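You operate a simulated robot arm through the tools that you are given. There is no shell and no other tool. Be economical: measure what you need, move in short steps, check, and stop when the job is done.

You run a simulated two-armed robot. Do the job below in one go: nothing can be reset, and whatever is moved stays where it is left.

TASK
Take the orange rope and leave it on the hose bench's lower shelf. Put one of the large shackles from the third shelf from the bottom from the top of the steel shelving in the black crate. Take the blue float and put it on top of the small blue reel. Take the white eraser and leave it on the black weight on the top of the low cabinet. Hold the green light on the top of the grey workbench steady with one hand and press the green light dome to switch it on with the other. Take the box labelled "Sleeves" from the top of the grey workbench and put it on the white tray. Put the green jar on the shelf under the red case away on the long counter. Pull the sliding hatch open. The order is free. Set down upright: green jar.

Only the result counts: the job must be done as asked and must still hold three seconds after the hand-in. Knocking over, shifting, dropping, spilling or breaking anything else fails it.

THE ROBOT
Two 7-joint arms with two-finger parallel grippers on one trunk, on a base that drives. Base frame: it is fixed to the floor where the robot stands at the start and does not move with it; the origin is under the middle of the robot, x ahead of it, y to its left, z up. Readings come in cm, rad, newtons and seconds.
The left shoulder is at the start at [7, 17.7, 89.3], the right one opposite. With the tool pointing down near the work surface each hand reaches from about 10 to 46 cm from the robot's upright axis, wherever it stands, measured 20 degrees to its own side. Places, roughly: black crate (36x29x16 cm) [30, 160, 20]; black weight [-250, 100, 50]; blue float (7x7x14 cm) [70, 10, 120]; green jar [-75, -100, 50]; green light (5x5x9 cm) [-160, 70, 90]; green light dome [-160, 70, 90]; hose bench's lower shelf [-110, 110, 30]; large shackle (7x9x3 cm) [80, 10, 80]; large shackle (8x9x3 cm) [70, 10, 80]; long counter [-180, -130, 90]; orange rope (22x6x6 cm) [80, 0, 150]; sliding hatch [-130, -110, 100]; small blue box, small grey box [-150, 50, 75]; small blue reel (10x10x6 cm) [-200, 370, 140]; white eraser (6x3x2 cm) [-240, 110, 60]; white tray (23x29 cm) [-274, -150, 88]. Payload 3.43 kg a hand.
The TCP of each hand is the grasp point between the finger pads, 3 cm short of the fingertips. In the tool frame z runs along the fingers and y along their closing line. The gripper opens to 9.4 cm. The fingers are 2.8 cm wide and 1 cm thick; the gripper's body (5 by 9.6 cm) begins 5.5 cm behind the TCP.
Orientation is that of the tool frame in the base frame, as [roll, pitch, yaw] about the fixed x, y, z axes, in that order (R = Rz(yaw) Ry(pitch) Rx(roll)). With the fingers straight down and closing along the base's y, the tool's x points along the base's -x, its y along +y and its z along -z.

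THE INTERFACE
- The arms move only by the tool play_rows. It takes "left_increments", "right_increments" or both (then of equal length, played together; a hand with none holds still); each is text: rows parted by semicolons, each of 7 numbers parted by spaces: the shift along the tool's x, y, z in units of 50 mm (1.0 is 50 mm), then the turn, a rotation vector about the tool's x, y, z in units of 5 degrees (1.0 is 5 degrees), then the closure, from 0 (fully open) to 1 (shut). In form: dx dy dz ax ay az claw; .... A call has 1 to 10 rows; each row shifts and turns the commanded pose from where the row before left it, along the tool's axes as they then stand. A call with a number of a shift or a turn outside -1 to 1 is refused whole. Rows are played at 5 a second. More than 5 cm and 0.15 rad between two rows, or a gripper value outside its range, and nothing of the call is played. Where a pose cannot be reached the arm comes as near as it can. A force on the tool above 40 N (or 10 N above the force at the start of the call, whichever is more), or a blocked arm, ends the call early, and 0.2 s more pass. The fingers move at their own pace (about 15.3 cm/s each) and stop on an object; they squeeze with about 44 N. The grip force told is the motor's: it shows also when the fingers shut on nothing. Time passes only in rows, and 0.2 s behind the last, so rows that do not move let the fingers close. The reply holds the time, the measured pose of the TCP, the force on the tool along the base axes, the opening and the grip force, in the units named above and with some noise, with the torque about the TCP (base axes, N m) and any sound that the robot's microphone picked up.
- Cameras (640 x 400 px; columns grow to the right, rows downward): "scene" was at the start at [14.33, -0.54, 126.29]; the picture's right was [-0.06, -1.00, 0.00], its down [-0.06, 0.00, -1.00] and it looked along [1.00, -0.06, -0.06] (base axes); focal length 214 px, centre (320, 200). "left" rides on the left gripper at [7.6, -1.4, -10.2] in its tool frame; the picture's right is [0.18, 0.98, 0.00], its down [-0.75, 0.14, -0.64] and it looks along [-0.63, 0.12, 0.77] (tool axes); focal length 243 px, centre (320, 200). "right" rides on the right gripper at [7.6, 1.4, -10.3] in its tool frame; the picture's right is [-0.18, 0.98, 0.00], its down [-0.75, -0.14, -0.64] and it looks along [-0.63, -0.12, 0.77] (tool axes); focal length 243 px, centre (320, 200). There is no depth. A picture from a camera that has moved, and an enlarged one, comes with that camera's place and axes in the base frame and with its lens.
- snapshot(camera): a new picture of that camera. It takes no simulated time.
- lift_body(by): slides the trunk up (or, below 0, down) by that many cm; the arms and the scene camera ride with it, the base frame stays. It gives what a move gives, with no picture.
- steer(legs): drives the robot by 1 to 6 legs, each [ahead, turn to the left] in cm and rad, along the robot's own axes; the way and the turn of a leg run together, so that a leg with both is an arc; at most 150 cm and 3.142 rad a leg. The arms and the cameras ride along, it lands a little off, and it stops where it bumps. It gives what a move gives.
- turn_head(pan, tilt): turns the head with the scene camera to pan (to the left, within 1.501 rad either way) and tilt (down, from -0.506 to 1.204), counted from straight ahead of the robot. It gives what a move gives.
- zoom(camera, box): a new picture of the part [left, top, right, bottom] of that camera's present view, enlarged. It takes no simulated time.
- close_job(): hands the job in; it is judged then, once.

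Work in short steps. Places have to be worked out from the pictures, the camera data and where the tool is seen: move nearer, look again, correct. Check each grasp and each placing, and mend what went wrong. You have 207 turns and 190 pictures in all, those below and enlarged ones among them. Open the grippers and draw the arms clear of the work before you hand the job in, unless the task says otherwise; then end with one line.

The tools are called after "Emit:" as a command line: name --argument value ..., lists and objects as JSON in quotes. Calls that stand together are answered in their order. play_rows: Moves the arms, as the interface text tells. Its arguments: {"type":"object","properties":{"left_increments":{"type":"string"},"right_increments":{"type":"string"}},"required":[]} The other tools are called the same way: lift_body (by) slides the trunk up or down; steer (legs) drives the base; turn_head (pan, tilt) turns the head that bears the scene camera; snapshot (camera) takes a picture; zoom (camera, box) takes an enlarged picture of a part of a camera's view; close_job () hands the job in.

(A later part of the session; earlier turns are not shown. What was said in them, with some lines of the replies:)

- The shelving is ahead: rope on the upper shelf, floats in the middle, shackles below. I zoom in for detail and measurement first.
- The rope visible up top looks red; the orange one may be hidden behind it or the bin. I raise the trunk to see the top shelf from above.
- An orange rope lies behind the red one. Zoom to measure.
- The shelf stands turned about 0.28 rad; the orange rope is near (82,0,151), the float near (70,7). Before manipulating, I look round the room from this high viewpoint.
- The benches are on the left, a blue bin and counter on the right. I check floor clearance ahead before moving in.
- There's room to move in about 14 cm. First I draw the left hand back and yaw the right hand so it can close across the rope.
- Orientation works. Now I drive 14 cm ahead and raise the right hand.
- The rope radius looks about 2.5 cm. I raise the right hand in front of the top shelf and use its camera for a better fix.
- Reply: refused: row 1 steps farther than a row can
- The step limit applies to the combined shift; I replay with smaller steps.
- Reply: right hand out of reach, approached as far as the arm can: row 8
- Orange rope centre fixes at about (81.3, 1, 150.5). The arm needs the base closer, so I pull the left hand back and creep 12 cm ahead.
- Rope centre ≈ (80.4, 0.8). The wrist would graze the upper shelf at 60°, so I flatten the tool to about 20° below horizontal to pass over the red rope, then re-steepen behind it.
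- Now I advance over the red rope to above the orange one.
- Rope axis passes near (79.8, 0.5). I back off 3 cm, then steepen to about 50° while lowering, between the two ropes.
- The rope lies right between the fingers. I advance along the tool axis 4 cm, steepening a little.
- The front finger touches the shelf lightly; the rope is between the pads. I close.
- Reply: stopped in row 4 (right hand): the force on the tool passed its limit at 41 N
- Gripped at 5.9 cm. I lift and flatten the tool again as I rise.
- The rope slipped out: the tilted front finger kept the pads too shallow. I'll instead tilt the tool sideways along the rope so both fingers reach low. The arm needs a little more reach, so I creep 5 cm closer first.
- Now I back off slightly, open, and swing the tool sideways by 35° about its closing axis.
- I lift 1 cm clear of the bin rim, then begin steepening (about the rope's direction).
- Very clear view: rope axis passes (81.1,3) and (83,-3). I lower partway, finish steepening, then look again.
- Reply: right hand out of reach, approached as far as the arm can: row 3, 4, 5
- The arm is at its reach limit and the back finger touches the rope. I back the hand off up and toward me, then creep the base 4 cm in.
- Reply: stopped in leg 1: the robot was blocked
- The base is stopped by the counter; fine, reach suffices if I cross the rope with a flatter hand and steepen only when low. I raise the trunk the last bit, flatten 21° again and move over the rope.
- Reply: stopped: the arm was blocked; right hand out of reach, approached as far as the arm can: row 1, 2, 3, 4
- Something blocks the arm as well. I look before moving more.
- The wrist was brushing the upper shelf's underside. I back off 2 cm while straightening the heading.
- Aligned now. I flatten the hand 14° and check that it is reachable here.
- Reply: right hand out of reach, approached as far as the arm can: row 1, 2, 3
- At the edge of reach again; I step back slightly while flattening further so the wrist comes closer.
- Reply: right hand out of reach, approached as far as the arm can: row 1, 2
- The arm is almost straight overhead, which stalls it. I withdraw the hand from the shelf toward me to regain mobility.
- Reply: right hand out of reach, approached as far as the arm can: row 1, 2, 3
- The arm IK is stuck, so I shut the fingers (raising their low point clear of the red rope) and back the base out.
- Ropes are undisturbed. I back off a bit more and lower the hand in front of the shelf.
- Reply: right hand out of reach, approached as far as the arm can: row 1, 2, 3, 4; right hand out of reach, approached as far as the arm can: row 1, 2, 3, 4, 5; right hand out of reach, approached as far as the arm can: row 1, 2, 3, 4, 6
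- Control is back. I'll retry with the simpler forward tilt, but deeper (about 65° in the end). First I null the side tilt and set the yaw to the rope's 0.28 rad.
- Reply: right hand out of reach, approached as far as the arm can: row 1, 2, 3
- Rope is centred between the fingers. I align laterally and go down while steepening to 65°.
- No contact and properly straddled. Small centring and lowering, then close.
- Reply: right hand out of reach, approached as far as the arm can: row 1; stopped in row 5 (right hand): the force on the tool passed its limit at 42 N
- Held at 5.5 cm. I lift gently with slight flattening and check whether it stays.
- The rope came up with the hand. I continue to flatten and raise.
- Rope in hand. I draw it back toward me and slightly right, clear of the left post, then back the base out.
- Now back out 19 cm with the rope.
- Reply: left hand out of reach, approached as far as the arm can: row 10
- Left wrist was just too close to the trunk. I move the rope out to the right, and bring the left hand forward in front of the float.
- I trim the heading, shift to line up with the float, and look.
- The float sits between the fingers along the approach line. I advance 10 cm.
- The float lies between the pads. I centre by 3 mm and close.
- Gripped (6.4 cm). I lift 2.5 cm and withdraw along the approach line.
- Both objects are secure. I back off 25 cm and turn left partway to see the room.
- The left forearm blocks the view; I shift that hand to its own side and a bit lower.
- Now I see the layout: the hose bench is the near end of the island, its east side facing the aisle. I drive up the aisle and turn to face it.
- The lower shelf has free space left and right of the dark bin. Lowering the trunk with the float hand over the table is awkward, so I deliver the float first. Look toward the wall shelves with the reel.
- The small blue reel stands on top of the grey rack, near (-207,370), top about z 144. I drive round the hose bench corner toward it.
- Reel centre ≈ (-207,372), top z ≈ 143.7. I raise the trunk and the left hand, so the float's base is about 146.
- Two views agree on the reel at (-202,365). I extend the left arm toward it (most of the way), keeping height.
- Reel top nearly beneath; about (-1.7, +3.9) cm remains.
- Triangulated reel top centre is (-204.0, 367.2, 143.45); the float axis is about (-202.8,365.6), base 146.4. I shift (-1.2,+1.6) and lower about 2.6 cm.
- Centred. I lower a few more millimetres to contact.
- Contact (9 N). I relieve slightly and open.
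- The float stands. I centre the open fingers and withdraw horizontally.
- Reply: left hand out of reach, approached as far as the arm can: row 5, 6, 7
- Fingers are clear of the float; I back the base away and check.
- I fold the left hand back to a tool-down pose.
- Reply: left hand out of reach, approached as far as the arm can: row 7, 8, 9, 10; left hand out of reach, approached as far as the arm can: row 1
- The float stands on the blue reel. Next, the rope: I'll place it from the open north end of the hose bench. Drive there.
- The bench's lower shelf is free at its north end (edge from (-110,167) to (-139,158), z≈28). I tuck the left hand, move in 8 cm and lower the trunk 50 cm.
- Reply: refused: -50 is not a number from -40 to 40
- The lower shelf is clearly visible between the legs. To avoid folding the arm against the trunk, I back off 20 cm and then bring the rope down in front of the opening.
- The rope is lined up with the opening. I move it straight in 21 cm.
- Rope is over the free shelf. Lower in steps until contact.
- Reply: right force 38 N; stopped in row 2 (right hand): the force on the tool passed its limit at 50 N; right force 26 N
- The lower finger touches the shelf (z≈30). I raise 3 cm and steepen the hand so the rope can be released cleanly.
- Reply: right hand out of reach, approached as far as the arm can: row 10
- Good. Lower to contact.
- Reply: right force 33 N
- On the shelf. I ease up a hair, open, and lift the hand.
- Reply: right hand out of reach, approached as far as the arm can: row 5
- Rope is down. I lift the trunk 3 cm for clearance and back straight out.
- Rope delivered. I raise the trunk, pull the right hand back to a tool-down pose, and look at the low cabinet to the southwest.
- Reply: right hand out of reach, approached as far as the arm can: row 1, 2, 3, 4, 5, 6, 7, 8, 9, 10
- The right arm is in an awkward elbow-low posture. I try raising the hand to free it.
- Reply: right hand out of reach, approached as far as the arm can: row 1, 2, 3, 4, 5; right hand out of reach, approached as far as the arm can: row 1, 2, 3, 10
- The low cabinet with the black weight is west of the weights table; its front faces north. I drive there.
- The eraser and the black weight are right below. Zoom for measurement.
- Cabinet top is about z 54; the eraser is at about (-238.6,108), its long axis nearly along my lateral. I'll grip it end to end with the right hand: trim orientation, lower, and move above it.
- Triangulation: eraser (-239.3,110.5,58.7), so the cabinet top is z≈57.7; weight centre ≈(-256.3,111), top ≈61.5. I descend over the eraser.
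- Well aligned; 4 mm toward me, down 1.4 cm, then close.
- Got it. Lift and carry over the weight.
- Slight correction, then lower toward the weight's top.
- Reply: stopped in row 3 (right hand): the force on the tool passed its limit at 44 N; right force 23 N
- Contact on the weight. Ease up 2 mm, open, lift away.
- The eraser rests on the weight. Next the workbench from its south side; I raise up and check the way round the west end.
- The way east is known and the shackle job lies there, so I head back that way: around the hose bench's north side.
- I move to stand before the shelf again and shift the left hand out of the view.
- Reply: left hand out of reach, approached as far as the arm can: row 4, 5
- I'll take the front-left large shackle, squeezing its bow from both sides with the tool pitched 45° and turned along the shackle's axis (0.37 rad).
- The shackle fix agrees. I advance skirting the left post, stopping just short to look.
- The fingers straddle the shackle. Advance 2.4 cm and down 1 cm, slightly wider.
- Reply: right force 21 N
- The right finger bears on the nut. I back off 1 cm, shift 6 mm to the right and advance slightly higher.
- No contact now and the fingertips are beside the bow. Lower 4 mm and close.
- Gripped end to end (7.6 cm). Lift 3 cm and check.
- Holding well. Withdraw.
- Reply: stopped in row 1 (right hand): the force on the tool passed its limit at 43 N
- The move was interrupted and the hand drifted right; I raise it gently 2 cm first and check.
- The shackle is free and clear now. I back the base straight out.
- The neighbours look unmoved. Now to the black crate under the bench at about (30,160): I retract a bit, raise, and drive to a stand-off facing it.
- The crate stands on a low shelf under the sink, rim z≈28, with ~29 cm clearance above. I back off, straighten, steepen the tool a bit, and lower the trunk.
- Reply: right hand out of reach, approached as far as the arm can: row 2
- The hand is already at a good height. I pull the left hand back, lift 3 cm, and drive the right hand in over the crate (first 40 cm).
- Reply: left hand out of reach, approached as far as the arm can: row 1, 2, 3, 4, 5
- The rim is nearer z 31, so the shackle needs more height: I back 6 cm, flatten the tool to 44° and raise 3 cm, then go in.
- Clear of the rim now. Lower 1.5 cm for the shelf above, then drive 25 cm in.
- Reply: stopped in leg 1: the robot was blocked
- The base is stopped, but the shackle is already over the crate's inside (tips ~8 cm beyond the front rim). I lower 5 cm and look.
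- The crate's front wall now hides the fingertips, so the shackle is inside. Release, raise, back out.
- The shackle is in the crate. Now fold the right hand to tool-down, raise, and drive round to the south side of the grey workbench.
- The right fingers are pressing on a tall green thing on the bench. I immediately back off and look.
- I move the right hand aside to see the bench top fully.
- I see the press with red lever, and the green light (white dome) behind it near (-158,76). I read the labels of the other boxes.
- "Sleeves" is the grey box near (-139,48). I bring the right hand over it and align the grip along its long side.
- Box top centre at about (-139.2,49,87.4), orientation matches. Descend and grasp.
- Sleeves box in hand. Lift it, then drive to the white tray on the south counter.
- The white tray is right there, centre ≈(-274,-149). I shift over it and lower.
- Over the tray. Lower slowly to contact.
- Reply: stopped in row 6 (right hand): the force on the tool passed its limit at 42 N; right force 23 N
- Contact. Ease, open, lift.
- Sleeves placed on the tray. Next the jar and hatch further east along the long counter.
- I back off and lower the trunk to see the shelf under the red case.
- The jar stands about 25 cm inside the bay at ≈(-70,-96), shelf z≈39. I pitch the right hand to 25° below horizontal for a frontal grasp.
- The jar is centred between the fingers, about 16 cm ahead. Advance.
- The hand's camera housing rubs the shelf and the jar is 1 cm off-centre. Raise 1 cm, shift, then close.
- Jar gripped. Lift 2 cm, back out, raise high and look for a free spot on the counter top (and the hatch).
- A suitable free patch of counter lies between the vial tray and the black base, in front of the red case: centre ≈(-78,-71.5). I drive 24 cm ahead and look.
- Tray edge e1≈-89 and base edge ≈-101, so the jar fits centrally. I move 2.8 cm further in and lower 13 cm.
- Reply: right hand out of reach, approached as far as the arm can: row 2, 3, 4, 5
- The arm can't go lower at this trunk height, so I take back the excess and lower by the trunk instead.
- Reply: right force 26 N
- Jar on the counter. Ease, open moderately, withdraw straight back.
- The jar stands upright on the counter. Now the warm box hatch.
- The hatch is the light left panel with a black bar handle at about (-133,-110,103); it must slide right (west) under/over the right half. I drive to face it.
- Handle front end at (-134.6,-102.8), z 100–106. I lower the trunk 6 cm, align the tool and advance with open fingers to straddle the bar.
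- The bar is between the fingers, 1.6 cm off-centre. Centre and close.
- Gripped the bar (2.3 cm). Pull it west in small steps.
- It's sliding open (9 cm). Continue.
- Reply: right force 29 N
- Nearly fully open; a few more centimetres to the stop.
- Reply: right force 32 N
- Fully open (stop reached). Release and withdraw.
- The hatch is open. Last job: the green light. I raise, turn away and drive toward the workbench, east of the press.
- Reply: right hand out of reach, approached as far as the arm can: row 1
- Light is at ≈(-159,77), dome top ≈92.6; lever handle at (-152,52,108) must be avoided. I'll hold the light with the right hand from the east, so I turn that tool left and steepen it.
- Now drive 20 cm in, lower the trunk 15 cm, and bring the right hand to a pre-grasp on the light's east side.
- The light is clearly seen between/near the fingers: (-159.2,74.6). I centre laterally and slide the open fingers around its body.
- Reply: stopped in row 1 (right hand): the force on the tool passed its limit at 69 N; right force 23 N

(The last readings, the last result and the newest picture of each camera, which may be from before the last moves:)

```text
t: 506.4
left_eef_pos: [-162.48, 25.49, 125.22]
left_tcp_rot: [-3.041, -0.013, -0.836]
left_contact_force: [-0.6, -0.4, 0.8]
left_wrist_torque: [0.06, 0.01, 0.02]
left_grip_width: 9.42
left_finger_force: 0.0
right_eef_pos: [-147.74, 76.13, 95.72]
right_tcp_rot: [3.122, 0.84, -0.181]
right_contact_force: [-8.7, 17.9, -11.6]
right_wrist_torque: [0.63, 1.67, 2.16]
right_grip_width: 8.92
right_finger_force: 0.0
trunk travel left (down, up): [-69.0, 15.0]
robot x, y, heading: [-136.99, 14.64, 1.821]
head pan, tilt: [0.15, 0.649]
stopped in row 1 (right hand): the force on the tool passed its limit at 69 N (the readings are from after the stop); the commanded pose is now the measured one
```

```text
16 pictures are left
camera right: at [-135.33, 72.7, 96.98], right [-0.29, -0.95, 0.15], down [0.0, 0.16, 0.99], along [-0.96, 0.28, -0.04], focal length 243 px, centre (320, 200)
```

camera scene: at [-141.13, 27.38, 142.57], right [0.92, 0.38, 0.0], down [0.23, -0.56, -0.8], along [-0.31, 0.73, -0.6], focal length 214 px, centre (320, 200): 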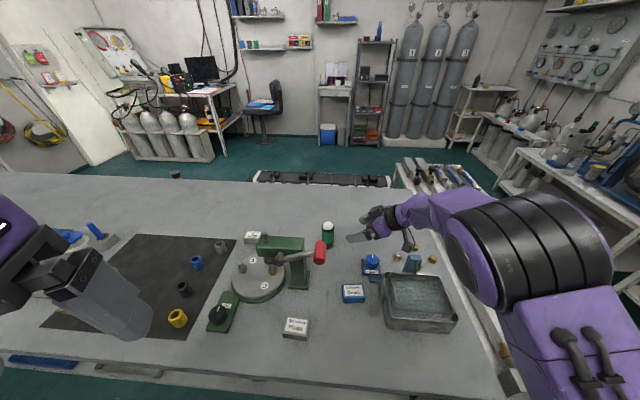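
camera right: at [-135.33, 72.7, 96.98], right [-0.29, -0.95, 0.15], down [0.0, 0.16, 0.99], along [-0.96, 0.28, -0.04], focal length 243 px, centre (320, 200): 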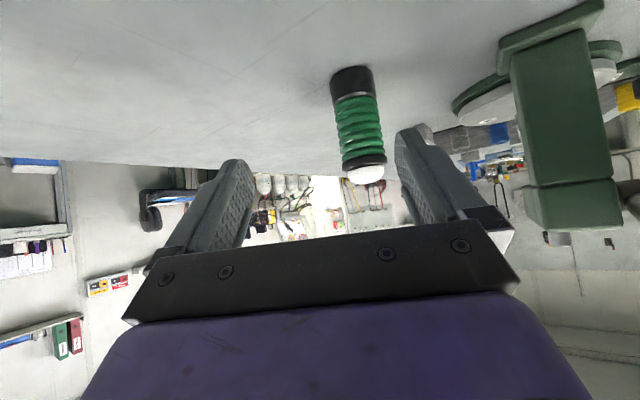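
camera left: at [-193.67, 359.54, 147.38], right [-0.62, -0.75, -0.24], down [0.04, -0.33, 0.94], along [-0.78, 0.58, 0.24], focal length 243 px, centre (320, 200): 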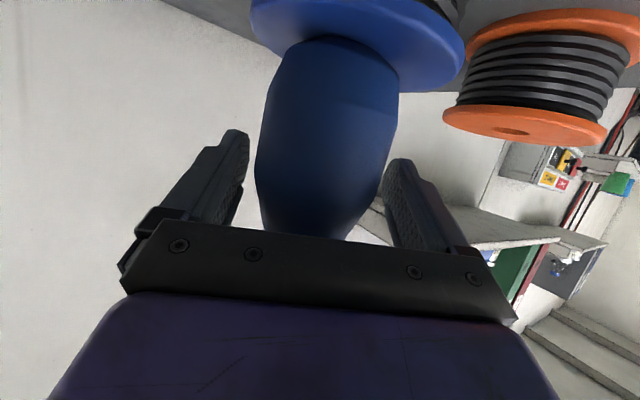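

The hand's camera housing touched the bath's blue handle. I ease north, up 2.5 cm, then go west 6 cm before shifting laterally.

Emit:
play_rows --right_increments "0 -0.1 0 0 0 0 0; -0.37 0.01 -0.335 0 0 0 0; -0.4 -0.02 0.444 0 0 0 0; -0.4 -0.02 0.444 0 0 0 0; 0 0 0 0 0 0 0; 0 0.25 0 0 0 0 0; 0 0.25 0 0 0 0 0; 0 0 0 0 0 0 0"

Emit:
snapshot --camera "right"

Emit:
zoom --camera "scene" --box '[280, 190, 480, 340]'

```text
t: 508.1
left_eef_pos: [-162.34, 25.35, 125.24]
left_tcp_rot: [-3.04, -0.012, -0.836]
left_contact_force: [0.5, 0.9, 0.1]
left_wrist_torque: [-0.01, -0.01, 0.01]
left_grip_width: 9.37
left_finger_force: 0.0
right_eef_pos: [-152.44, 75.7, 96.76]
right_tcp_rot: [3.071, 0.836, -0.248]
right_contact_force: [0.0, -0.1, -0.3]
right_wrist_torque: [0.03, -0.04, 0.02]
right_grip_width: 9.4
right_finger_force: 0.0
trunk travel left (down, up): [-69.0, 15.0]
robot x, y, heading: [-136.63, 14.47, 1.821]
head pan, tilt: [0.15, 0.649]
```

```text
15 pictures are left
camera right: at [-140.17, 71.95, 98.06], right [-0.31, -0.93, 0.18], down [0.01, 0.19, 0.98], along [-0.95, 0.31, -0.05], focal length 243 px, centre (320, 200)
```

right: 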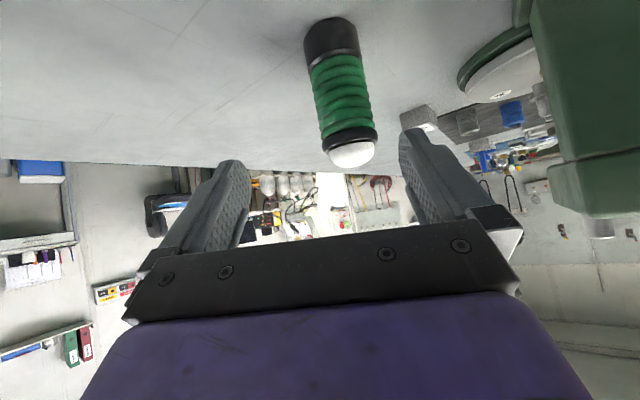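

```text
2.67 times, centred on (380, 265) of scene
camera zoom: at [-141.17, 27.41, 142.57], right [0.92, 0.39, 0.0], down [0.23, -0.56, -0.8], along [-0.31, 0.73, -0.6], focal length 572 px, centre (160, 27)
```

zoom: 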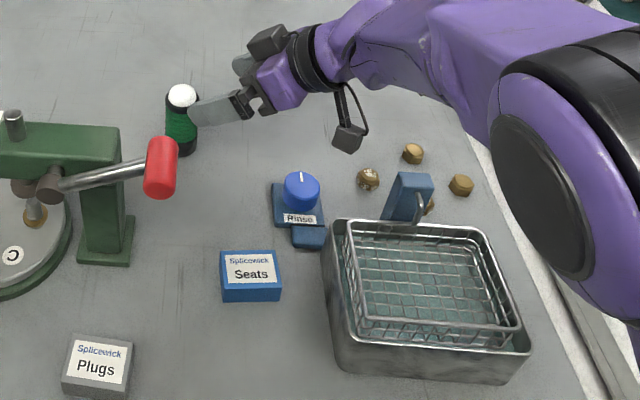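

Centred now and nothing shifted. Slide down around the light's body.

Emit:
play_rows --right_increments "0.14 0.12 0.67 0 0 0 0; 0.14 0.12 0.67 0 0 0 0; 0.14 0.1 0.6 0 0 0 0; 0 0 0 0 0 0 0"

Emit:
snapshot --camera "right"

```text
t: 509.1
left_eef_pos: [-162.36, 25.3, 125.22]
left_tcp_rot: [-3.04, -0.013, -0.836]
left_contact_force: [-0.6, -0.4, -0.4]
left_wrist_torque: [0.06, -0.02, 0.02]
left_grip_width: 9.39
left_finger_force: 0.1
right_eef_pos: [-160.13, 74.33, 90.18]
right_tcp_rot: [3.123, 0.835, -0.181]
right_contact_force: [0.5, -0.4, -0.4]
right_wrist_torque: [0.01, -0.03, -0.01]
right_grip_width: 9.4
right_finger_force: 0.1
trunk travel left (down, up): [-69.0, 15.0]
robot x, y, heading: [-136.77, 14.32, 1.817]
head pan, tilt: [0.15, 0.649]
```

```text
13 pictures are left
camera right: at [-147.73, 70.91, 91.5], right [-0.28, -0.95, 0.15], down [0.0, 0.16, 0.99], along [-0.96, 0.28, -0.05], focal length 243 px, centre (320, 200)
```

right: 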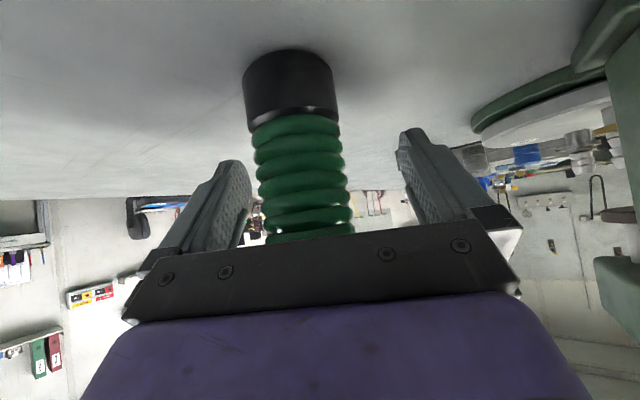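

Slightly too far west; back 1.3 cm, down 1 cm, centre north 1 cm, then close gently.

Emit:
play_rows --right_increments "0.16 -0.1 -0.03 0 0 0 0; 0.16 -0.1 -0.03 0 0 0 0; 0 0 0 0 0 0 0.3; 0 0 0 0 0 0 1; 0 0 0 0 0 0 1; 0 0 0 0 0 0 1"

Emit:
snapshot --camera "right"

Emit:
zoom --camera "scene" --box '[280, 190, 440, 300]'

```text
t: 510.6
left_eef_pos: [-163.04, 25.09, 125.1]
left_tcp_rot: [-3.038, -0.015, -0.837]
left_contact_force: [-0.2, 0.0, 0.4]
left_wrist_torque: [0.02, -0.04, 0.01]
left_grip_width: 9.42
left_finger_force: 0.1
right_eef_pos: [-159.0, 74.99, 89.39]
right_tcp_rot: [3.126, 0.839, -0.177]
right_contact_force: [-31.6, 3.0, 14.9]
right_wrist_torque: [0.42, 0.97, 0.33]
right_grip_width: 4.57
right_finger_force: 43.5
trunk travel left (down, up): [-69.0, 15.0]
robot x, y, heading: [-136.58, 14.23, 1.815]
head pan, tilt: [0.15, 0.649]
```

```text
12 pictures are left
camera right: at [-146.73, 71.56, 90.64], right [-0.28, -0.95, 0.15], down [0.0, 0.15, 0.99], along [-0.96, 0.28, -0.05], focal length 243 px, centre (320, 200)
```

right: 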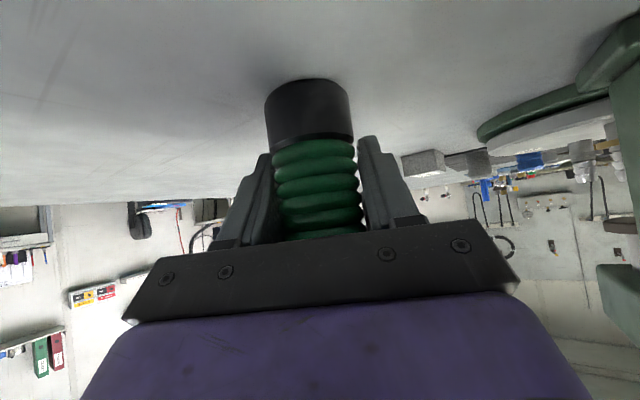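

```text
3.64 times, centred on (360, 245) of scene
camera zoom: at [-141.84, 27.16, 142.58], right [0.92, 0.39, 0.01], down [0.24, -0.56, -0.8], along [-0.31, 0.73, -0.6], focal length 780 px, centre (174, 36)
```

zoom: 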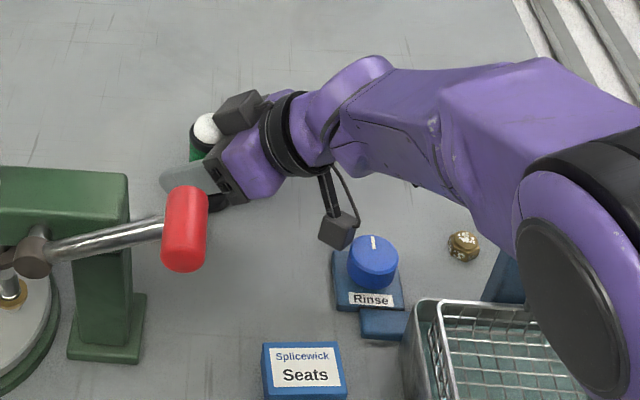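

The camera housing is pressing on the Rinse knob (31 N). I open, move up 1.5 cm and 0.6 cm west, and re-close.

Emit:
play_rows --right_increments "0 0 0 0 0 0 0.25; 0 0 0 0 0 0 0.25; -0.15 0 -0.06 0 0 0 0.25; -0.15 0 -0.06 0 0 0 0.25; 0 0 0 0 0 0 0.25; 0 0 0 0 0 0 1; 0 0 0 0 0 0 1; 0 0 0 0 0 0 1"

Emit:
zoom --camera "scene" --box '[280, 190, 440, 300]'

```text
t: 512.4
left_eef_pos: [-162.48, 25.29, 125.21]
left_tcp_rot: [-3.041, -0.012, -0.838]
left_contact_force: [-0.9, 0.9, -0.3]
left_wrist_torque: [-0.01, 0.0, 0.01]
left_grip_width: 9.38
left_finger_force: 0.0
right_eef_pos: [-159.3, 75.16, 90.57]
right_tcp_rot: [3.123, 0.837, -0.182]
right_contact_force: [-0.2, 0.0, 0.2]
right_wrist_torque: [0.01, -0.05, 0.0]
right_grip_width: 4.53
right_finger_force: 43.6
trunk travel left (down, up): [-69.0, 15.0]
robot x, y, heading: [-136.66, 14.53, 1.819]
head pan, tilt: [0.15, 0.649]
```

```text
3.64 times, centred on (360, 245) of scene
camera zoom: at [-141.23, 27.35, 142.57], right [0.92, 0.39, 0.0], down [0.23, -0.56, -0.8], along [-0.31, 0.73, -0.6], focal length 780 px, centre (174, 36)
```

zoom: 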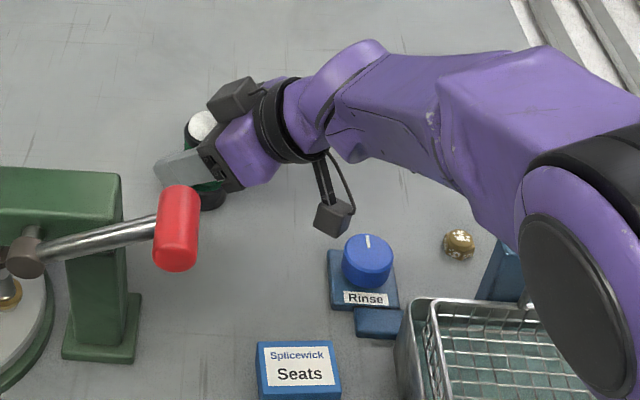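

Light firmly held, no stray force. Now the left hand: close it, turn it, and bring it over the dome.

Emit:
play_rows --left_increments "0 0 0 0 0 0.93 1; 0 0 0 0 0 0.93 1; 0 0 0 0 0 0.93 1; 0 0 0 0 0 0.93 1; 0 0 0 0 0 0.93 1; 0 0 0 0 0 0.93 1; 0 0 0 0 0 0.93 1; -0.89 -0.206 0 0 0 0 1; -0.89 -0.206 0 0 0 0 1; -0.89 -0.206 0 0 0 0 1" --right_increments "0 0 0 0 0 0 1; 0 0 0 0 0 0 1; 0 0 0 0 0 0 1; 0 0 0 0 0 0 1; 0 0 0 0 0 0 1; 0 0 0 0 0 0 1; 0 0 0 0 0 0 1; 0 0 0 0 0 0 1; 0 0 0 0 0 0 1; 0 0 0 0 0 0 1"

Emit:
play_rows --left_increments "-0.89 -0.206 0 0 0 0 1; -0.89 -0.206 0 0 0 0 1; -0.89 -0.206 0 0 0 0 1; -0.89 -0.206 0 0 0 0 1; -0.89 -0.206 0 0 0 0 1; -0.89 -0.206 0 0 0 0 1; -0.89 -0.206 0 0 0 0 1; -0.7 -0.15 0.4 0 0 0 1; 0 0 0 0 0 0 1" --right_increments "0 0 0 0 0 0 1; 0 0 0 0 0 0 1; 0 0 0 0 0 0 1; 0 0 0 0 0 0 1; 0 0 0 0 0 0 1; 0 0 0 0 0 0 1; 0 0 0 0 0 0 1; 0 0 0 0 0 0 1; 0 0 0 0 0 0 1"

Emit:
snapshot --camera "left"

```text
t: 514.5
left_eef_pos: [-161.36, 39.16, 126.1]
left_tcp_rot: [-3.05, 0.043, -1.402]
left_contact_force: [0.3, -0.1, -1.2]
left_wrist_torque: [-0.04, 0.01, 0.01]
left_grip_width: 0.01
left_finger_force: 32.6
right_eef_pos: [-159.12, 75.3, 90.51]
right_tcp_rot: [3.12, 0.836, -0.184]
right_contact_force: [-0.3, 0.2, 0.5]
right_wrist_torque: [0.07, 0.06, -0.03]
right_grip_width: 4.55
right_finger_force: 44.4
trunk travel left (down, up): [-69.0, 15.0]
robot x, y, heading: [-137.19, 14.61, 1.817]
head pan, tilt: [0.15, 0.649]
```

```text
t: 516.5
left_eef_pos: [-162.62, 70.7, 123.14]
left_tcp_rot: [-3.051, 0.044, -1.402]
left_contact_force: [-0.1, 0.5, -0.4]
left_wrist_torque: [0.0, 0.02, -0.01]
left_grip_width: 0.03
left_finger_force: 33.3
left hand out of reach, approached as far as the arm can: row 7, 8
right_eef_pos: [-159.26, 75.17, 90.59]
right_tcp_rot: [3.123, 0.836, -0.181]
right_contact_force: [-0.2, 0.5, -0.6]
right_wrist_torque: [0.01, 0.03, 0.0]
right_grip_width: 4.55
right_finger_force: 44.6
trunk travel left (down, up): [-69.0, 15.0]
robot x, y, heading: [-137.03, 14.49, 1.823]
head pan, tilt: [0.15, 0.649]
```

```text
9 pictures are left
camera left: at [-160.63, 63.0, 133.12], right [-0.93, -0.34, -0.1], down [-0.32, 0.68, 0.66], along [-0.16, 0.65, -0.75], focal length 243 px, centre (320, 200)
```

left: 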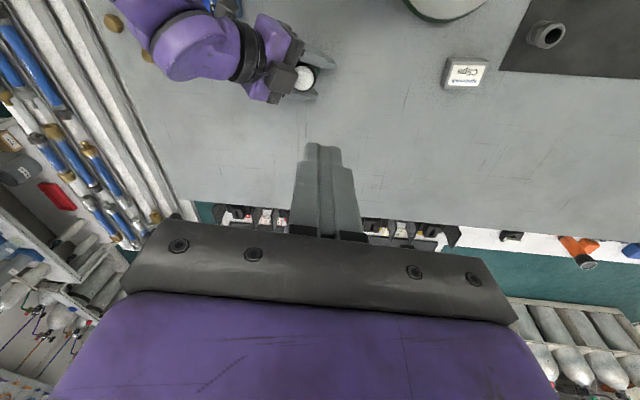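

Dome at ≈(-158.8,75). Descend the left hand toward it, stopping a little above.

Emit:
play_rows --left_increments "-0.09 -0.066 0.7 0 0 0 1; -0.09 -0.066 0.7 0 0 0 1; -0.09 -0.066 0.7 0 0 0 1; -0.09 -0.066 0.7 0 0 0 1; -0.06 -0.066 0.7 0 0 0 1; -0.06 -0.066 0.7 0 0 0 1; 0 0 0 0 0 0 1" --right_increments "0 0 0 0 0 0 1; 0 0 0 0 0 0 1; 0 0 0 0 0 0 1; 0 0 0 0 0 0 1; 0 0 0 0 0 0 1; 0 0 0 0 0 0 1; 0 0 0 0 0 0 1"

Emit:
snapshot --camera "left"

```text
t: 518.1
left_eef_pos: [-159.17, 74.64, 102.3]
left_tcp_rot: [-3.048, 0.043, -1.403]
left_contact_force: [0.3, -0.6, -0.3]
left_wrist_torque: [0.02, 0.0, -0.01]
left_grip_width: 0.0
left_finger_force: 32.5
right_eef_pos: [-159.21, 75.12, 90.59]
right_tcp_rot: [3.122, 0.838, -0.181]
right_contact_force: [0.1, 0.8, 0.4]
right_wrist_torque: [0.01, 0.05, 0.01]
right_grip_width: 4.55
right_finger_force: 43.9
trunk travel left (down, up): [-69.0, 15.0]
robot x, y, heading: [-136.57, 14.44, 1.815]
head pan, tilt: [0.15, 0.649]
```

```text
8 pictures are left
camera left: at [-157.16, 66.91, 112.37], right [-0.93, -0.34, -0.1], down [-0.32, 0.68, 0.66], along [-0.16, 0.65, -0.75], focal length 243 px, centre (320, 200)
```

left: 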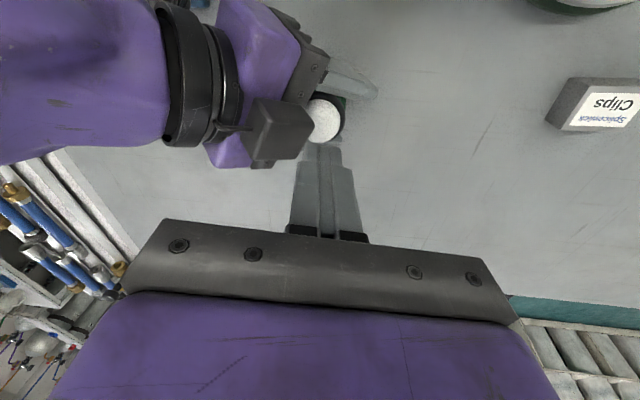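

Aligned over the dome. Shift 4 mm west to clear the adjacent block, lower and press gently.

Emit:
play_rows --left_increments "0 0.08 0 0 0 0 1; 0 0 0.35 0 0 0 1; 0 0 0.35 0 0 0 1; 0 0 0.06 0 0 0 1; 0 0 0.06 0 0 0 1; 0 0 0.06 0 0 0 1; 0 0 0.06 0 0 0 1; 0 0 0.06 0 0 0 1; 0 0 0 0 0 0 1" --right_increments "0 0 0 0 0 0 1; 0 0 0 0 0 0 1; 0 0 0 0 0 0 1; 0 0 0 0 0 0 1; 0 0 0 0 0 0 1; 0 0 0 0 0 0 1; 0 0 0 0 0 0 1; 0 0 0 0 0 0 1; 0 0 0 0 0 0 1"

```text
t: 519.9
left_eef_pos: [-159.21, 75.04, 98.27]
left_tcp_rot: [-3.048, 0.055, -1.399]
left_contact_force: [-2.5, -0.3, 4.7]
left_wrist_torque: [-0.03, -0.06, -0.02]
left_grip_width: 0.0
left_finger_force: 33.7
right_eef_pos: [-159.05, 75.1, 90.65]
right_tcp_rot: [3.124, 0.836, -0.182]
right_contact_force: [1.7, -1.7, 3.0]
right_wrist_torque: [0.02, 0.26, -0.01]
right_grip_width: 4.58
right_finger_force: 44.1
trunk travel left (down, up): [-69.0, 15.0]
robot x, y, heading: [-136.84, 14.61, 1.82]
head pan, tilt: [0.15, 0.649]
stopped in row 8 (left hand): the force on the tool passed its limit at 43 N (the readings are from after the stop); the commanded pose is now the measured one
```

Emit:
snapshot --camera "left"

Emit:
zoom --camera "scene" --box '[280, 170, 400, 260]'

```text
7 pictures are left
camera left: at [-157.23, 67.16, 108.2], right [-0.93, -0.34, -0.1], down [-0.32, 0.67, 0.67], along [-0.16, 0.65, -0.74], focal length 243 px, centre (320, 200)
```

left: 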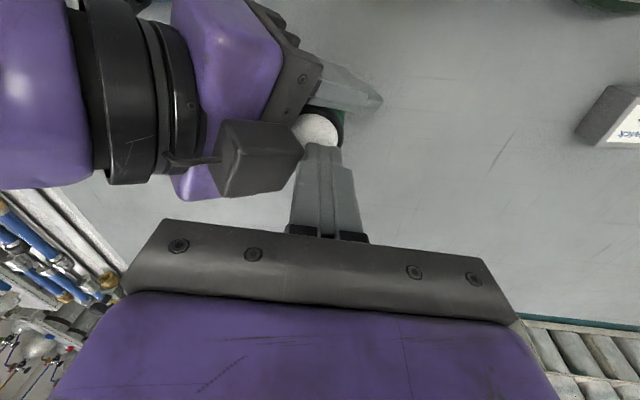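

```text
4.44 times, centred on (340, 215) of scene
camera zoom: at [-141.17, 27.18, 142.59], right [0.92, 0.39, 0.0], down [0.23, -0.56, -0.8], along [-0.31, 0.74, -0.6], focal length 953 px, centre (231, 133)
```

zoom: 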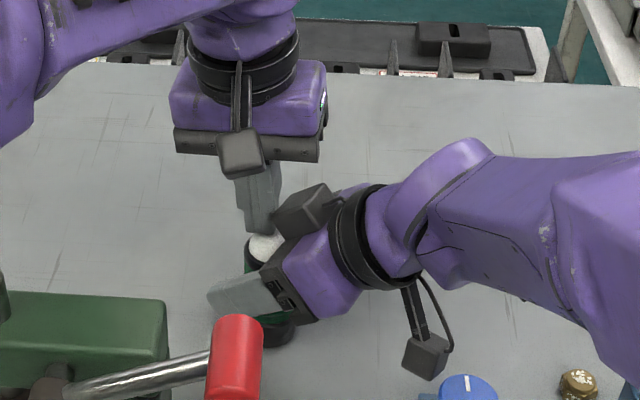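

The tip sits slightly north of the dome's centre. Raise 1 cm, shift 0.9 cm south, and press again.

Emit:
play_rows --left_increments "0 0 -0.2 0 0 0 1; 0.18 0 0 0 0 0 1; 0 0 0.12 0 0 0 1; 0 0 0.06 0 0 0 1; 0 0 0.05 0 0 0 1; 0 0 0.05 0 0 0 1; 0 0 0.05 0 0 0 1; 0 0 0.05 0 0 0 1; 0 0 0 0 0 0 1" --right_increments "0 0 0 0 0 0 1; 0 0 0 0 0 0 1; 0 0 0 0 0 0 1; 0 0 0 0 0 0 1; 0 0 0 0 0 0 1; 0 0 0 0 0 0 1; 0 0 0 0 0 0 1; 0 0 0 0 0 0 1; 0 0 0 0 0 0 1"

Emit:
zoom --camera "scene" --box '[280, 170, 400, 260]'

```text
t: 521.3
left_eef_pos: [-159.18, 74.28, 98.36]
left_tcp_rot: [-3.05, 0.062, -1.401]
left_contact_force: [-2.8, -3.7, 7.6]
left_wrist_torque: [-0.03, -0.12, -0.08]
left_grip_width: 0.0
left_finger_force: 32.9
right_eef_pos: [-159.1, 75.17, 90.55]
right_tcp_rot: [3.128, 0.835, -0.182]
right_contact_force: [1.9, -2.4, 4.9]
right_wrist_torque: [-0.15, 0.45, 0.12]
right_grip_width: 4.53
right_finger_force: 43.7
trunk travel left (down, up): [-69.0, 15.0]
robot x, y, heading: [-136.63, 14.35, 1.818]
head pan, tilt: [0.15, 0.649]
stopped in row 7 (left hand): the force on the tool passed its limit at 43 N (the readings are from after the stop); the commanded pose is now the measured one
```

```text
4.44 times, centred on (340, 215) of scene
camera zoom: at [-141.15, 27.11, 142.59], right [0.92, 0.39, 0.0], down [0.23, -0.56, -0.8], along [-0.31, 0.74, -0.6], focal length 953 px, centre (231, 133)
```

zoom: 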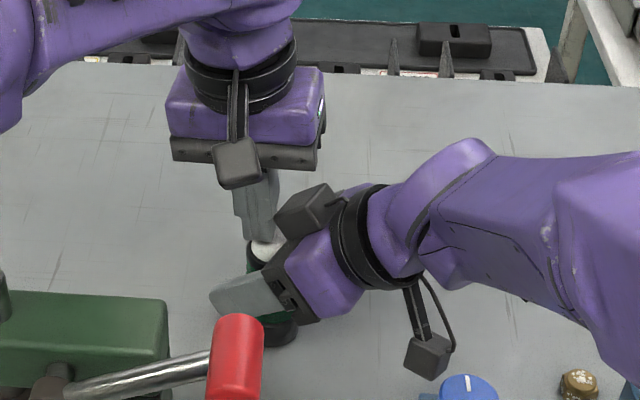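

I lift the left hand clear and inspect whether the dome is lit.

Emit:
play_rows --left_increments "0 0 -0.4 0 0 0 1; -0.2 0.3 -0.8 0 0 0 1; -0.2 0.3 -0.8 0 0 0 1; 0 0 0 0 0 0 1" --right_increments "0 0 0 0 0 0 1; 0 0 0 0 0 0 1; 0 0 0 0 0 0 1; 0 0 0 0 0 0 1"

Emit:
zoom --camera "scene" --box '[290, 200, 370, 250]'

```text
t: 522.3
left_eef_pos: [-162.96, 75.1, 108.0]
left_tcp_rot: [-3.048, 0.059, -1.398]
left_contact_force: [0.6, -0.2, -0.6]
left_wrist_torque: [0.03, -0.03, -0.01]
left_grip_width: 0.02
left_finger_force: 33.2
right_eef_pos: [-159.04, 75.18, 90.65]
right_tcp_rot: [3.129, 0.834, -0.178]
right_contact_force: [-2.1, 1.6, 12.1]
right_wrist_torque: [0.28, 0.11, 0.06]
right_grip_width: 4.58
right_finger_force: 44.3
trunk travel left (down, up): [-69.0, 15.0]
robot x, y, heading: [-136.99, 14.65, 1.82]
head pan, tilt: [0.15, 0.649]
```

```text
8.00 times, centred on (330, 225) of scene
camera zoom: at [-141.2, 27.17, 142.6], right [0.92, 0.39, 0.0], down [0.23, -0.56, -0.8], along [-0.31, 0.73, -0.6], focal length 1716 px, centre (240, 0)
```

zoom: 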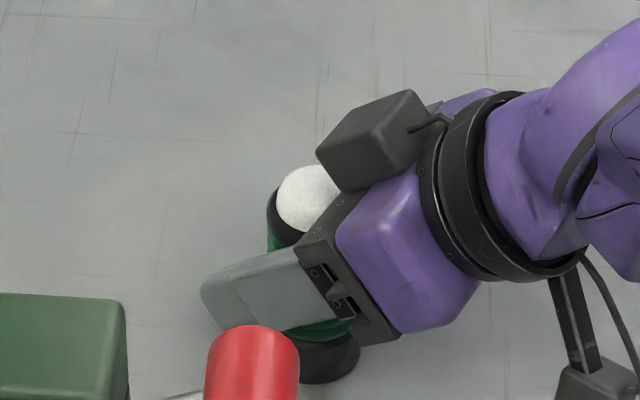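

Dome isn't lit: the left palm must have hit the block on the right hand instead. I lean the left hand 30° westward so only its fingertip reaches the dome, and press again.

Emit:
play_rows --left_increments "0 0 0 1 0 0 1; 0 0 0 1 0 0 1; 0 0 0 1 0 0 1; 0 0 0 1 0 0 1; 0 0 0 1 0 0 1; 0 0 0 1 0 0 1; 0.1 0.157 0.74 0 0 0 1; 0.1 0.157 0.74 0 0 0 1; 0 0 0 0 0 0 1" --right_increments "0 0 0 0 0 0 1; 0 0 0 0 0 0 1; 0 0 0 0 0 0 1; 0 0 0 0 0 0 1; 0 0 0 0 0 0 1; 0 0 0 0 0 0 1; 0 0 0 0 0 0 1; 0 0 0 0 0 0 1; 0 0 0 0 0 0 1"

Emit:
snapshot --camera "left"

```text
t: 524.3
left_eef_pos: [-160.45, 75.33, 100.96]
left_tcp_rot: [-2.524, 0.06, -1.4]
left_contact_force: [0.5, 0.6, 0.7]
left_wrist_torque: [0.0, -0.02, -0.01]
left_grip_width: 0.0
left_finger_force: 32.4
right_eef_pos: [-159.0, 75.21, 90.53]
right_tcp_rot: [3.131, 0.833, -0.178]
right_contact_force: [-2.0, 3.4, 18.5]
right_wrist_torque: [0.55, 0.07, 0.03]
right_grip_width: 4.58
right_finger_force: 43.7
trunk travel left (down, up): [-69.0, 15.0]
robot x, y, heading: [-137.01, 14.55, 1.82]
head pan, tilt: [0.15, 0.649]
```

```text
3 pictures are left
camera left: at [-163.62, 66.57, 109.59], right [-0.76, -0.29, -0.58], down [-0.6, 0.63, 0.49], along [0.23, 0.72, -0.66], focal length 243 px, centre (320, 200)
```

left: 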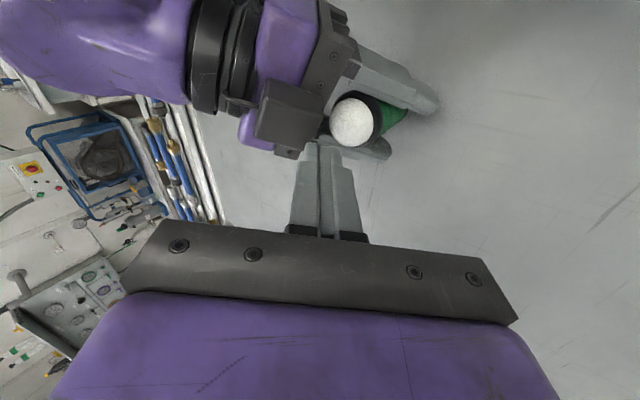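

The projected descent lands on the dome. Nudge 0.7 cm east, go down, then press in small steps.

Emit:
play_rows --left_increments "0.1 -0.1 0.066 0 0 0 1; 0.016 0.15 0.212 0 0 0 1; 0.016 0.15 0.212 0 0 0 1; 0.003 0.029 0.041 0 0 0 1; 0.003 0.029 0.041 0 0 0 1; 0.003 0.029 0.041 0 0 0 1; 0.003 0.029 0.041 0 0 0 1; 0.003 0.029 0.041 0 0 0 1; 0 0 0 0 0 0 1" --right_increments "0 0 0 0 0 0 1; 0 0 0 0 0 0 1; 0 0 0 0 0 0 1; 0 0 0 0 0 0 1; 0 0 0 0 0 0 1; 0 0 0 0 0 0 1; 0 0 0 0 0 0 1; 0 0 0 0 0 0 1; 0 0 0 0 0 0 1"

```text
t: 525.0
left_eef_pos: [-159.74, 74.86, 100.29]
left_tcp_rot: [-2.514, 0.074, -1.391]
left_contact_force: [-2.9, -1.8, 7.4]
left_wrist_torque: [-0.11, -0.11, -0.08]
left_grip_width: 0.01
left_finger_force: 32.9
right_eef_pos: [-158.74, 75.16, 90.45]
right_tcp_rot: [3.13, 0.828, -0.18]
right_contact_force: [1.3, -4.0, 8.7]
right_wrist_torque: [-0.32, 0.0, -0.11]
right_grip_width: 4.55
right_finger_force: 44.4
trunk travel left (down, up): [-69.0, 15.0]
robot x, y, heading: [-136.93, 14.48, 1.821]
head pan, tilt: [0.15, 0.649]
stopped in row 3 (left hand): the force on the tool passed its limit at 47 N (the readings are from after the stop); the commanded pose is now the measured one
```

The finger still meets that block. I shift 1.5 cm west, go down beside it, and push along the finger's own axis onto the dome's west-top flank.

Emit:
play_rows --left_increments "0 0 -0.1 0 0 0 1; 0.03 0.25 -0.15 0 0 0 1; 0.017 0.165 0.23 0 0 0 1; 0.017 0.165 0.23 0 0 0 1; 0 0 0.05 0 0 0 1; 0 0 0.05 0 0 0 1; 0 0 0.05 0 0 0 1; 0 0 0.05 0 0 0 1; 0 0 0.05 0 0 0 1; 0 0 0 0 0 0 1" --right_increments "0 0 0 0 0 0 1; 0 0 0 0 0 0 1; 0 0 0 0 0 0 1; 0 0 0 0 0 0 1; 0 0 0 0 0 0 1; 0 0 0 0 0 0 1; 0 0 0 0 0 0 1; 0 0 0 0 0 0 1; 0 0 0 0 0 0 1; 0 0 0 0 0 0 1"

```text
t: 527.2
left_eef_pos: [-160.83, 74.57, 96.76]
left_tcp_rot: [-2.517, 0.074, -1.391]
left_contact_force: [-6.5, -1.1, 2.9]
left_wrist_torque: [-0.04, 0.17, -0.02]
left_grip_width: 0.0
left_finger_force: 32.9
right_eef_pos: [-158.78, 75.18, 90.38]
right_tcp_rot: [3.134, 0.829, -0.179]
right_contact_force: [0.5, 3.2, 23.8]
right_wrist_torque: [0.33, 0.08, 0.12]
right_grip_width: 4.54
right_finger_force: 44.8
trunk travel left (down, up): [-69.0, 15.0]
robot x, y, heading: [-136.72, 14.47, 1.82]
head pan, tilt: [0.15, 0.649]
heard: click
```

A click — the light is switched on. I retract the left hand along its axis and up.

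Emit:
play_rows --left_increments "0 0 -0.5 0 0 0 1; 0 0 -0.8 0 0 0 1; -0.03 -0.45 -0.6 0 0 0 1; -0.03 -0.45 -0.6 0 0 0 1; -0.03 -0.45 -0.6 0 0 0 1; 0 0 0 0 0 0 1" --right_increments "0 0 0 0 0 0 1; 0 0 0 0 0 0 1; 0 0 0 0 0 0 1; 0 0 0 0 0 0 1; 0 0 0 0 0 0 1; 0 0 0 0 0 0 1"

Emit:
zoom --camera "scene" --box '[270, 180, 430, 280]'

```text
t: 528.6
left_eef_pos: [-164.03, 73.18, 113.19]
left_tcp_rot: [-2.517, 0.072, -1.394]
left_contact_force: [0.1, 0.2, -0.6]
left_wrist_torque: [0.01, -0.01, -0.01]
left_grip_width: 0.03
left_finger_force: 33.2
right_eef_pos: [-158.87, 75.19, 90.28]
right_tcp_rot: [3.133, 0.828, -0.179]
right_contact_force: [-1.8, 3.3, 25.9]
right_wrist_torque: [0.33, -0.42, 0.05]
right_grip_width: 4.56
right_finger_force: 44.0
trunk travel left (down, up): [-69.0, 15.0]
robot x, y, heading: [-136.62, 14.61, 1.819]
head pan, tilt: [0.15, 0.649]
```

```text
4.00 times, centred on (350, 230) of scene
camera zoom: at [-141.19, 27.0, 142.62], right [0.92, 0.39, 0.0], down [0.23, -0.55, -0.8], along [-0.31, 0.74, -0.6], focal length 858 px, centre (200, 80)
```

zoom: 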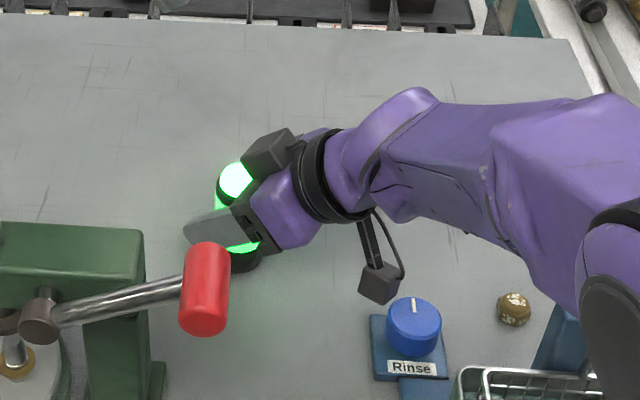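

The dome glows green. Release the light with the right hand and withdraw up and east.

Emit:
play_rows --right_increments "0 0 0 0 0 0 0.3; 0 0 0 0 0 0 0.1; 0 0 0 0 0 0 0; 0 0 -0.4 0 0 0 0; 0 0 -0.8 0 0 0 0; 0 0 -0.8 0 0 0 0; 0 0 -0.6 0 0 0 0; 0 0 0 0 0 0 0"

Emit:
lift_body --by 15

Emit:
zoom --camera "scene" --box '[260, 190, 460, 315]'

```text
t: 530.2
left_eef_pos: [-164.41, 73.44, 112.91]
left_tcp_rot: [-2.516, 0.067, -1.39]
left_contact_force: [0.7, -0.6, -0.5]
left_wrist_torque: [0.06, 0.04, 0.0]
left_grip_width: 0.01
left_finger_force: 33.0
right_eef_pos: [-148.84, 73.85, 93.97]
right_tcp_rot: [2.996, 0.815, -0.305]
right_contact_force: [-14.2, 8.0, -4.1]
right_wrist_torque: [0.13, 0.44, 0.77]
right_grip_width: 9.41
right_finger_force: 0.0
trunk travel left (down, up): [-69.0, 15.0]
robot x, y, heading: [-136.75, 14.56, 1.822]
head pan, tilt: [0.15, 0.649]
stopped in row 8 (right hand): the force on the tool passed its limit at 46 N (the readings are from after the stop); the commanded pose is now the measured one
```

```text
t: 532.0
left_eef_pos: [-164.21, 73.43, 128.02]
left_tcp_rot: [-2.515, 0.07, -1.393]
left_contact_force: [0.2, 0.1, -0.6]
left_wrist_torque: [0.03, 0.0, 0.0]
left_grip_width: 0.02
left_finger_force: 32.9
right_eef_pos: [-148.45, 73.88, 109.2]
right_tcp_rot: [2.998, 0.815, -0.304]
right_contact_force: [-0.4, 0.2, 0.0]
right_wrist_torque: [0.0, 0.03, 0.01]
right_grip_width: 9.41
right_finger_force: 0.0
trunk travel left (down, up): [-84.0, 0.0]
robot x, y, heading: [-136.98, 14.68, 1.823]
head pan, tilt: [0.15, 0.649]
```

```text
3.20 times, centred on (360, 252) of scene
camera zoom: at [-141.27, 27.38, 157.57], right [0.92, 0.39, 0.0], down [0.24, -0.56, -0.8], along [-0.31, 0.73, -0.6], focal length 686 px, centre (192, 32)
```

zoom: 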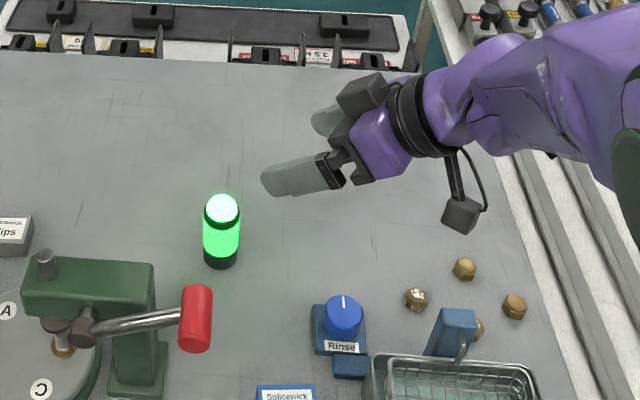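

The light stands lit and alone. Final: raise the right hand a little and back away from the bench, then hand in.

Emit:
play_rows --right_increments "-0.6 0 -0.6 0 0 0 0; 0 0 -0.6 0 0 0 0; 0 0 0 0 0 0 0" --left_increments "0 0 0 0 0 0 0.5; 0 0 0 0 0 0 0; 0 0 0 0 0 0 0"

Emit:
steer --legs '[[-40, 0]]'

```text
t: 533.0
left_eef_pos: [-164.09, 73.32, 127.92]
left_tcp_rot: [-2.515, 0.07, -1.389]
left_contact_force: [-0.1, 0.1, 0.4]
left_wrist_torque: [-0.02, 0.0, 0.0]
left_grip_width: 9.38
left_finger_force: 0.1
right_eef_pos: [-144.56, 73.97, 112.0]
right_tcp_rot: [2.88, 0.794, -0.426]
right_contact_force: [-0.4, -0.7, -0.2]
right_wrist_torque: [-0.03, -0.04, 0.01]
right_grip_width: 9.4
right_finger_force: 0.1
trunk travel left (down, up): [-84.0, 0.0]
robot x, y, heading: [-137.0, 14.72, 1.826]
head pan, tilt: [0.15, 0.649]
stopped in row 3 (right hand): the arm was blocked; the commanded pose is now the measured one
```

```text
t: 535.5
left_eef_pos: [-154.06, 33.49, 127.75]
left_tcp_rot: [-2.517, 0.068, -1.386]
left_contact_force: [-0.9, 0.1, 0.0]
left_wrist_torque: [-0.03, 0.03, -0.02]
left_grip_width: 9.4
left_finger_force: 0.1
right_eef_pos: [-134.49, 34.15, 112.21]
right_tcp_rot: [2.879, 0.793, -0.424]
right_contact_force: [-0.2, 0.5, -0.9]
right_wrist_torque: [-0.02, 0.02, -0.01]
right_grip_width: 9.43
right_finger_force: 0.1
trunk travel left (down, up): [-84.0, 0.0]
robot x, y, heading: [-126.23, -25.75, 1.823]
head pan, tilt: [0.15, 0.649]
```

All eight parts are done and both arms are clear with open grippers; I hand the job in.

Emit:
close_job

```text
The job is handed in.
```

I did all eight parts and handed the job in with both grippers open and the arms clear. I don't have the verdict. The arms also bumped the red press lever, the bath's blue handle and the Rinse knob along the way. These looked unmoved in later pictures, but I couldn't confirm that none of them shifted slightly.
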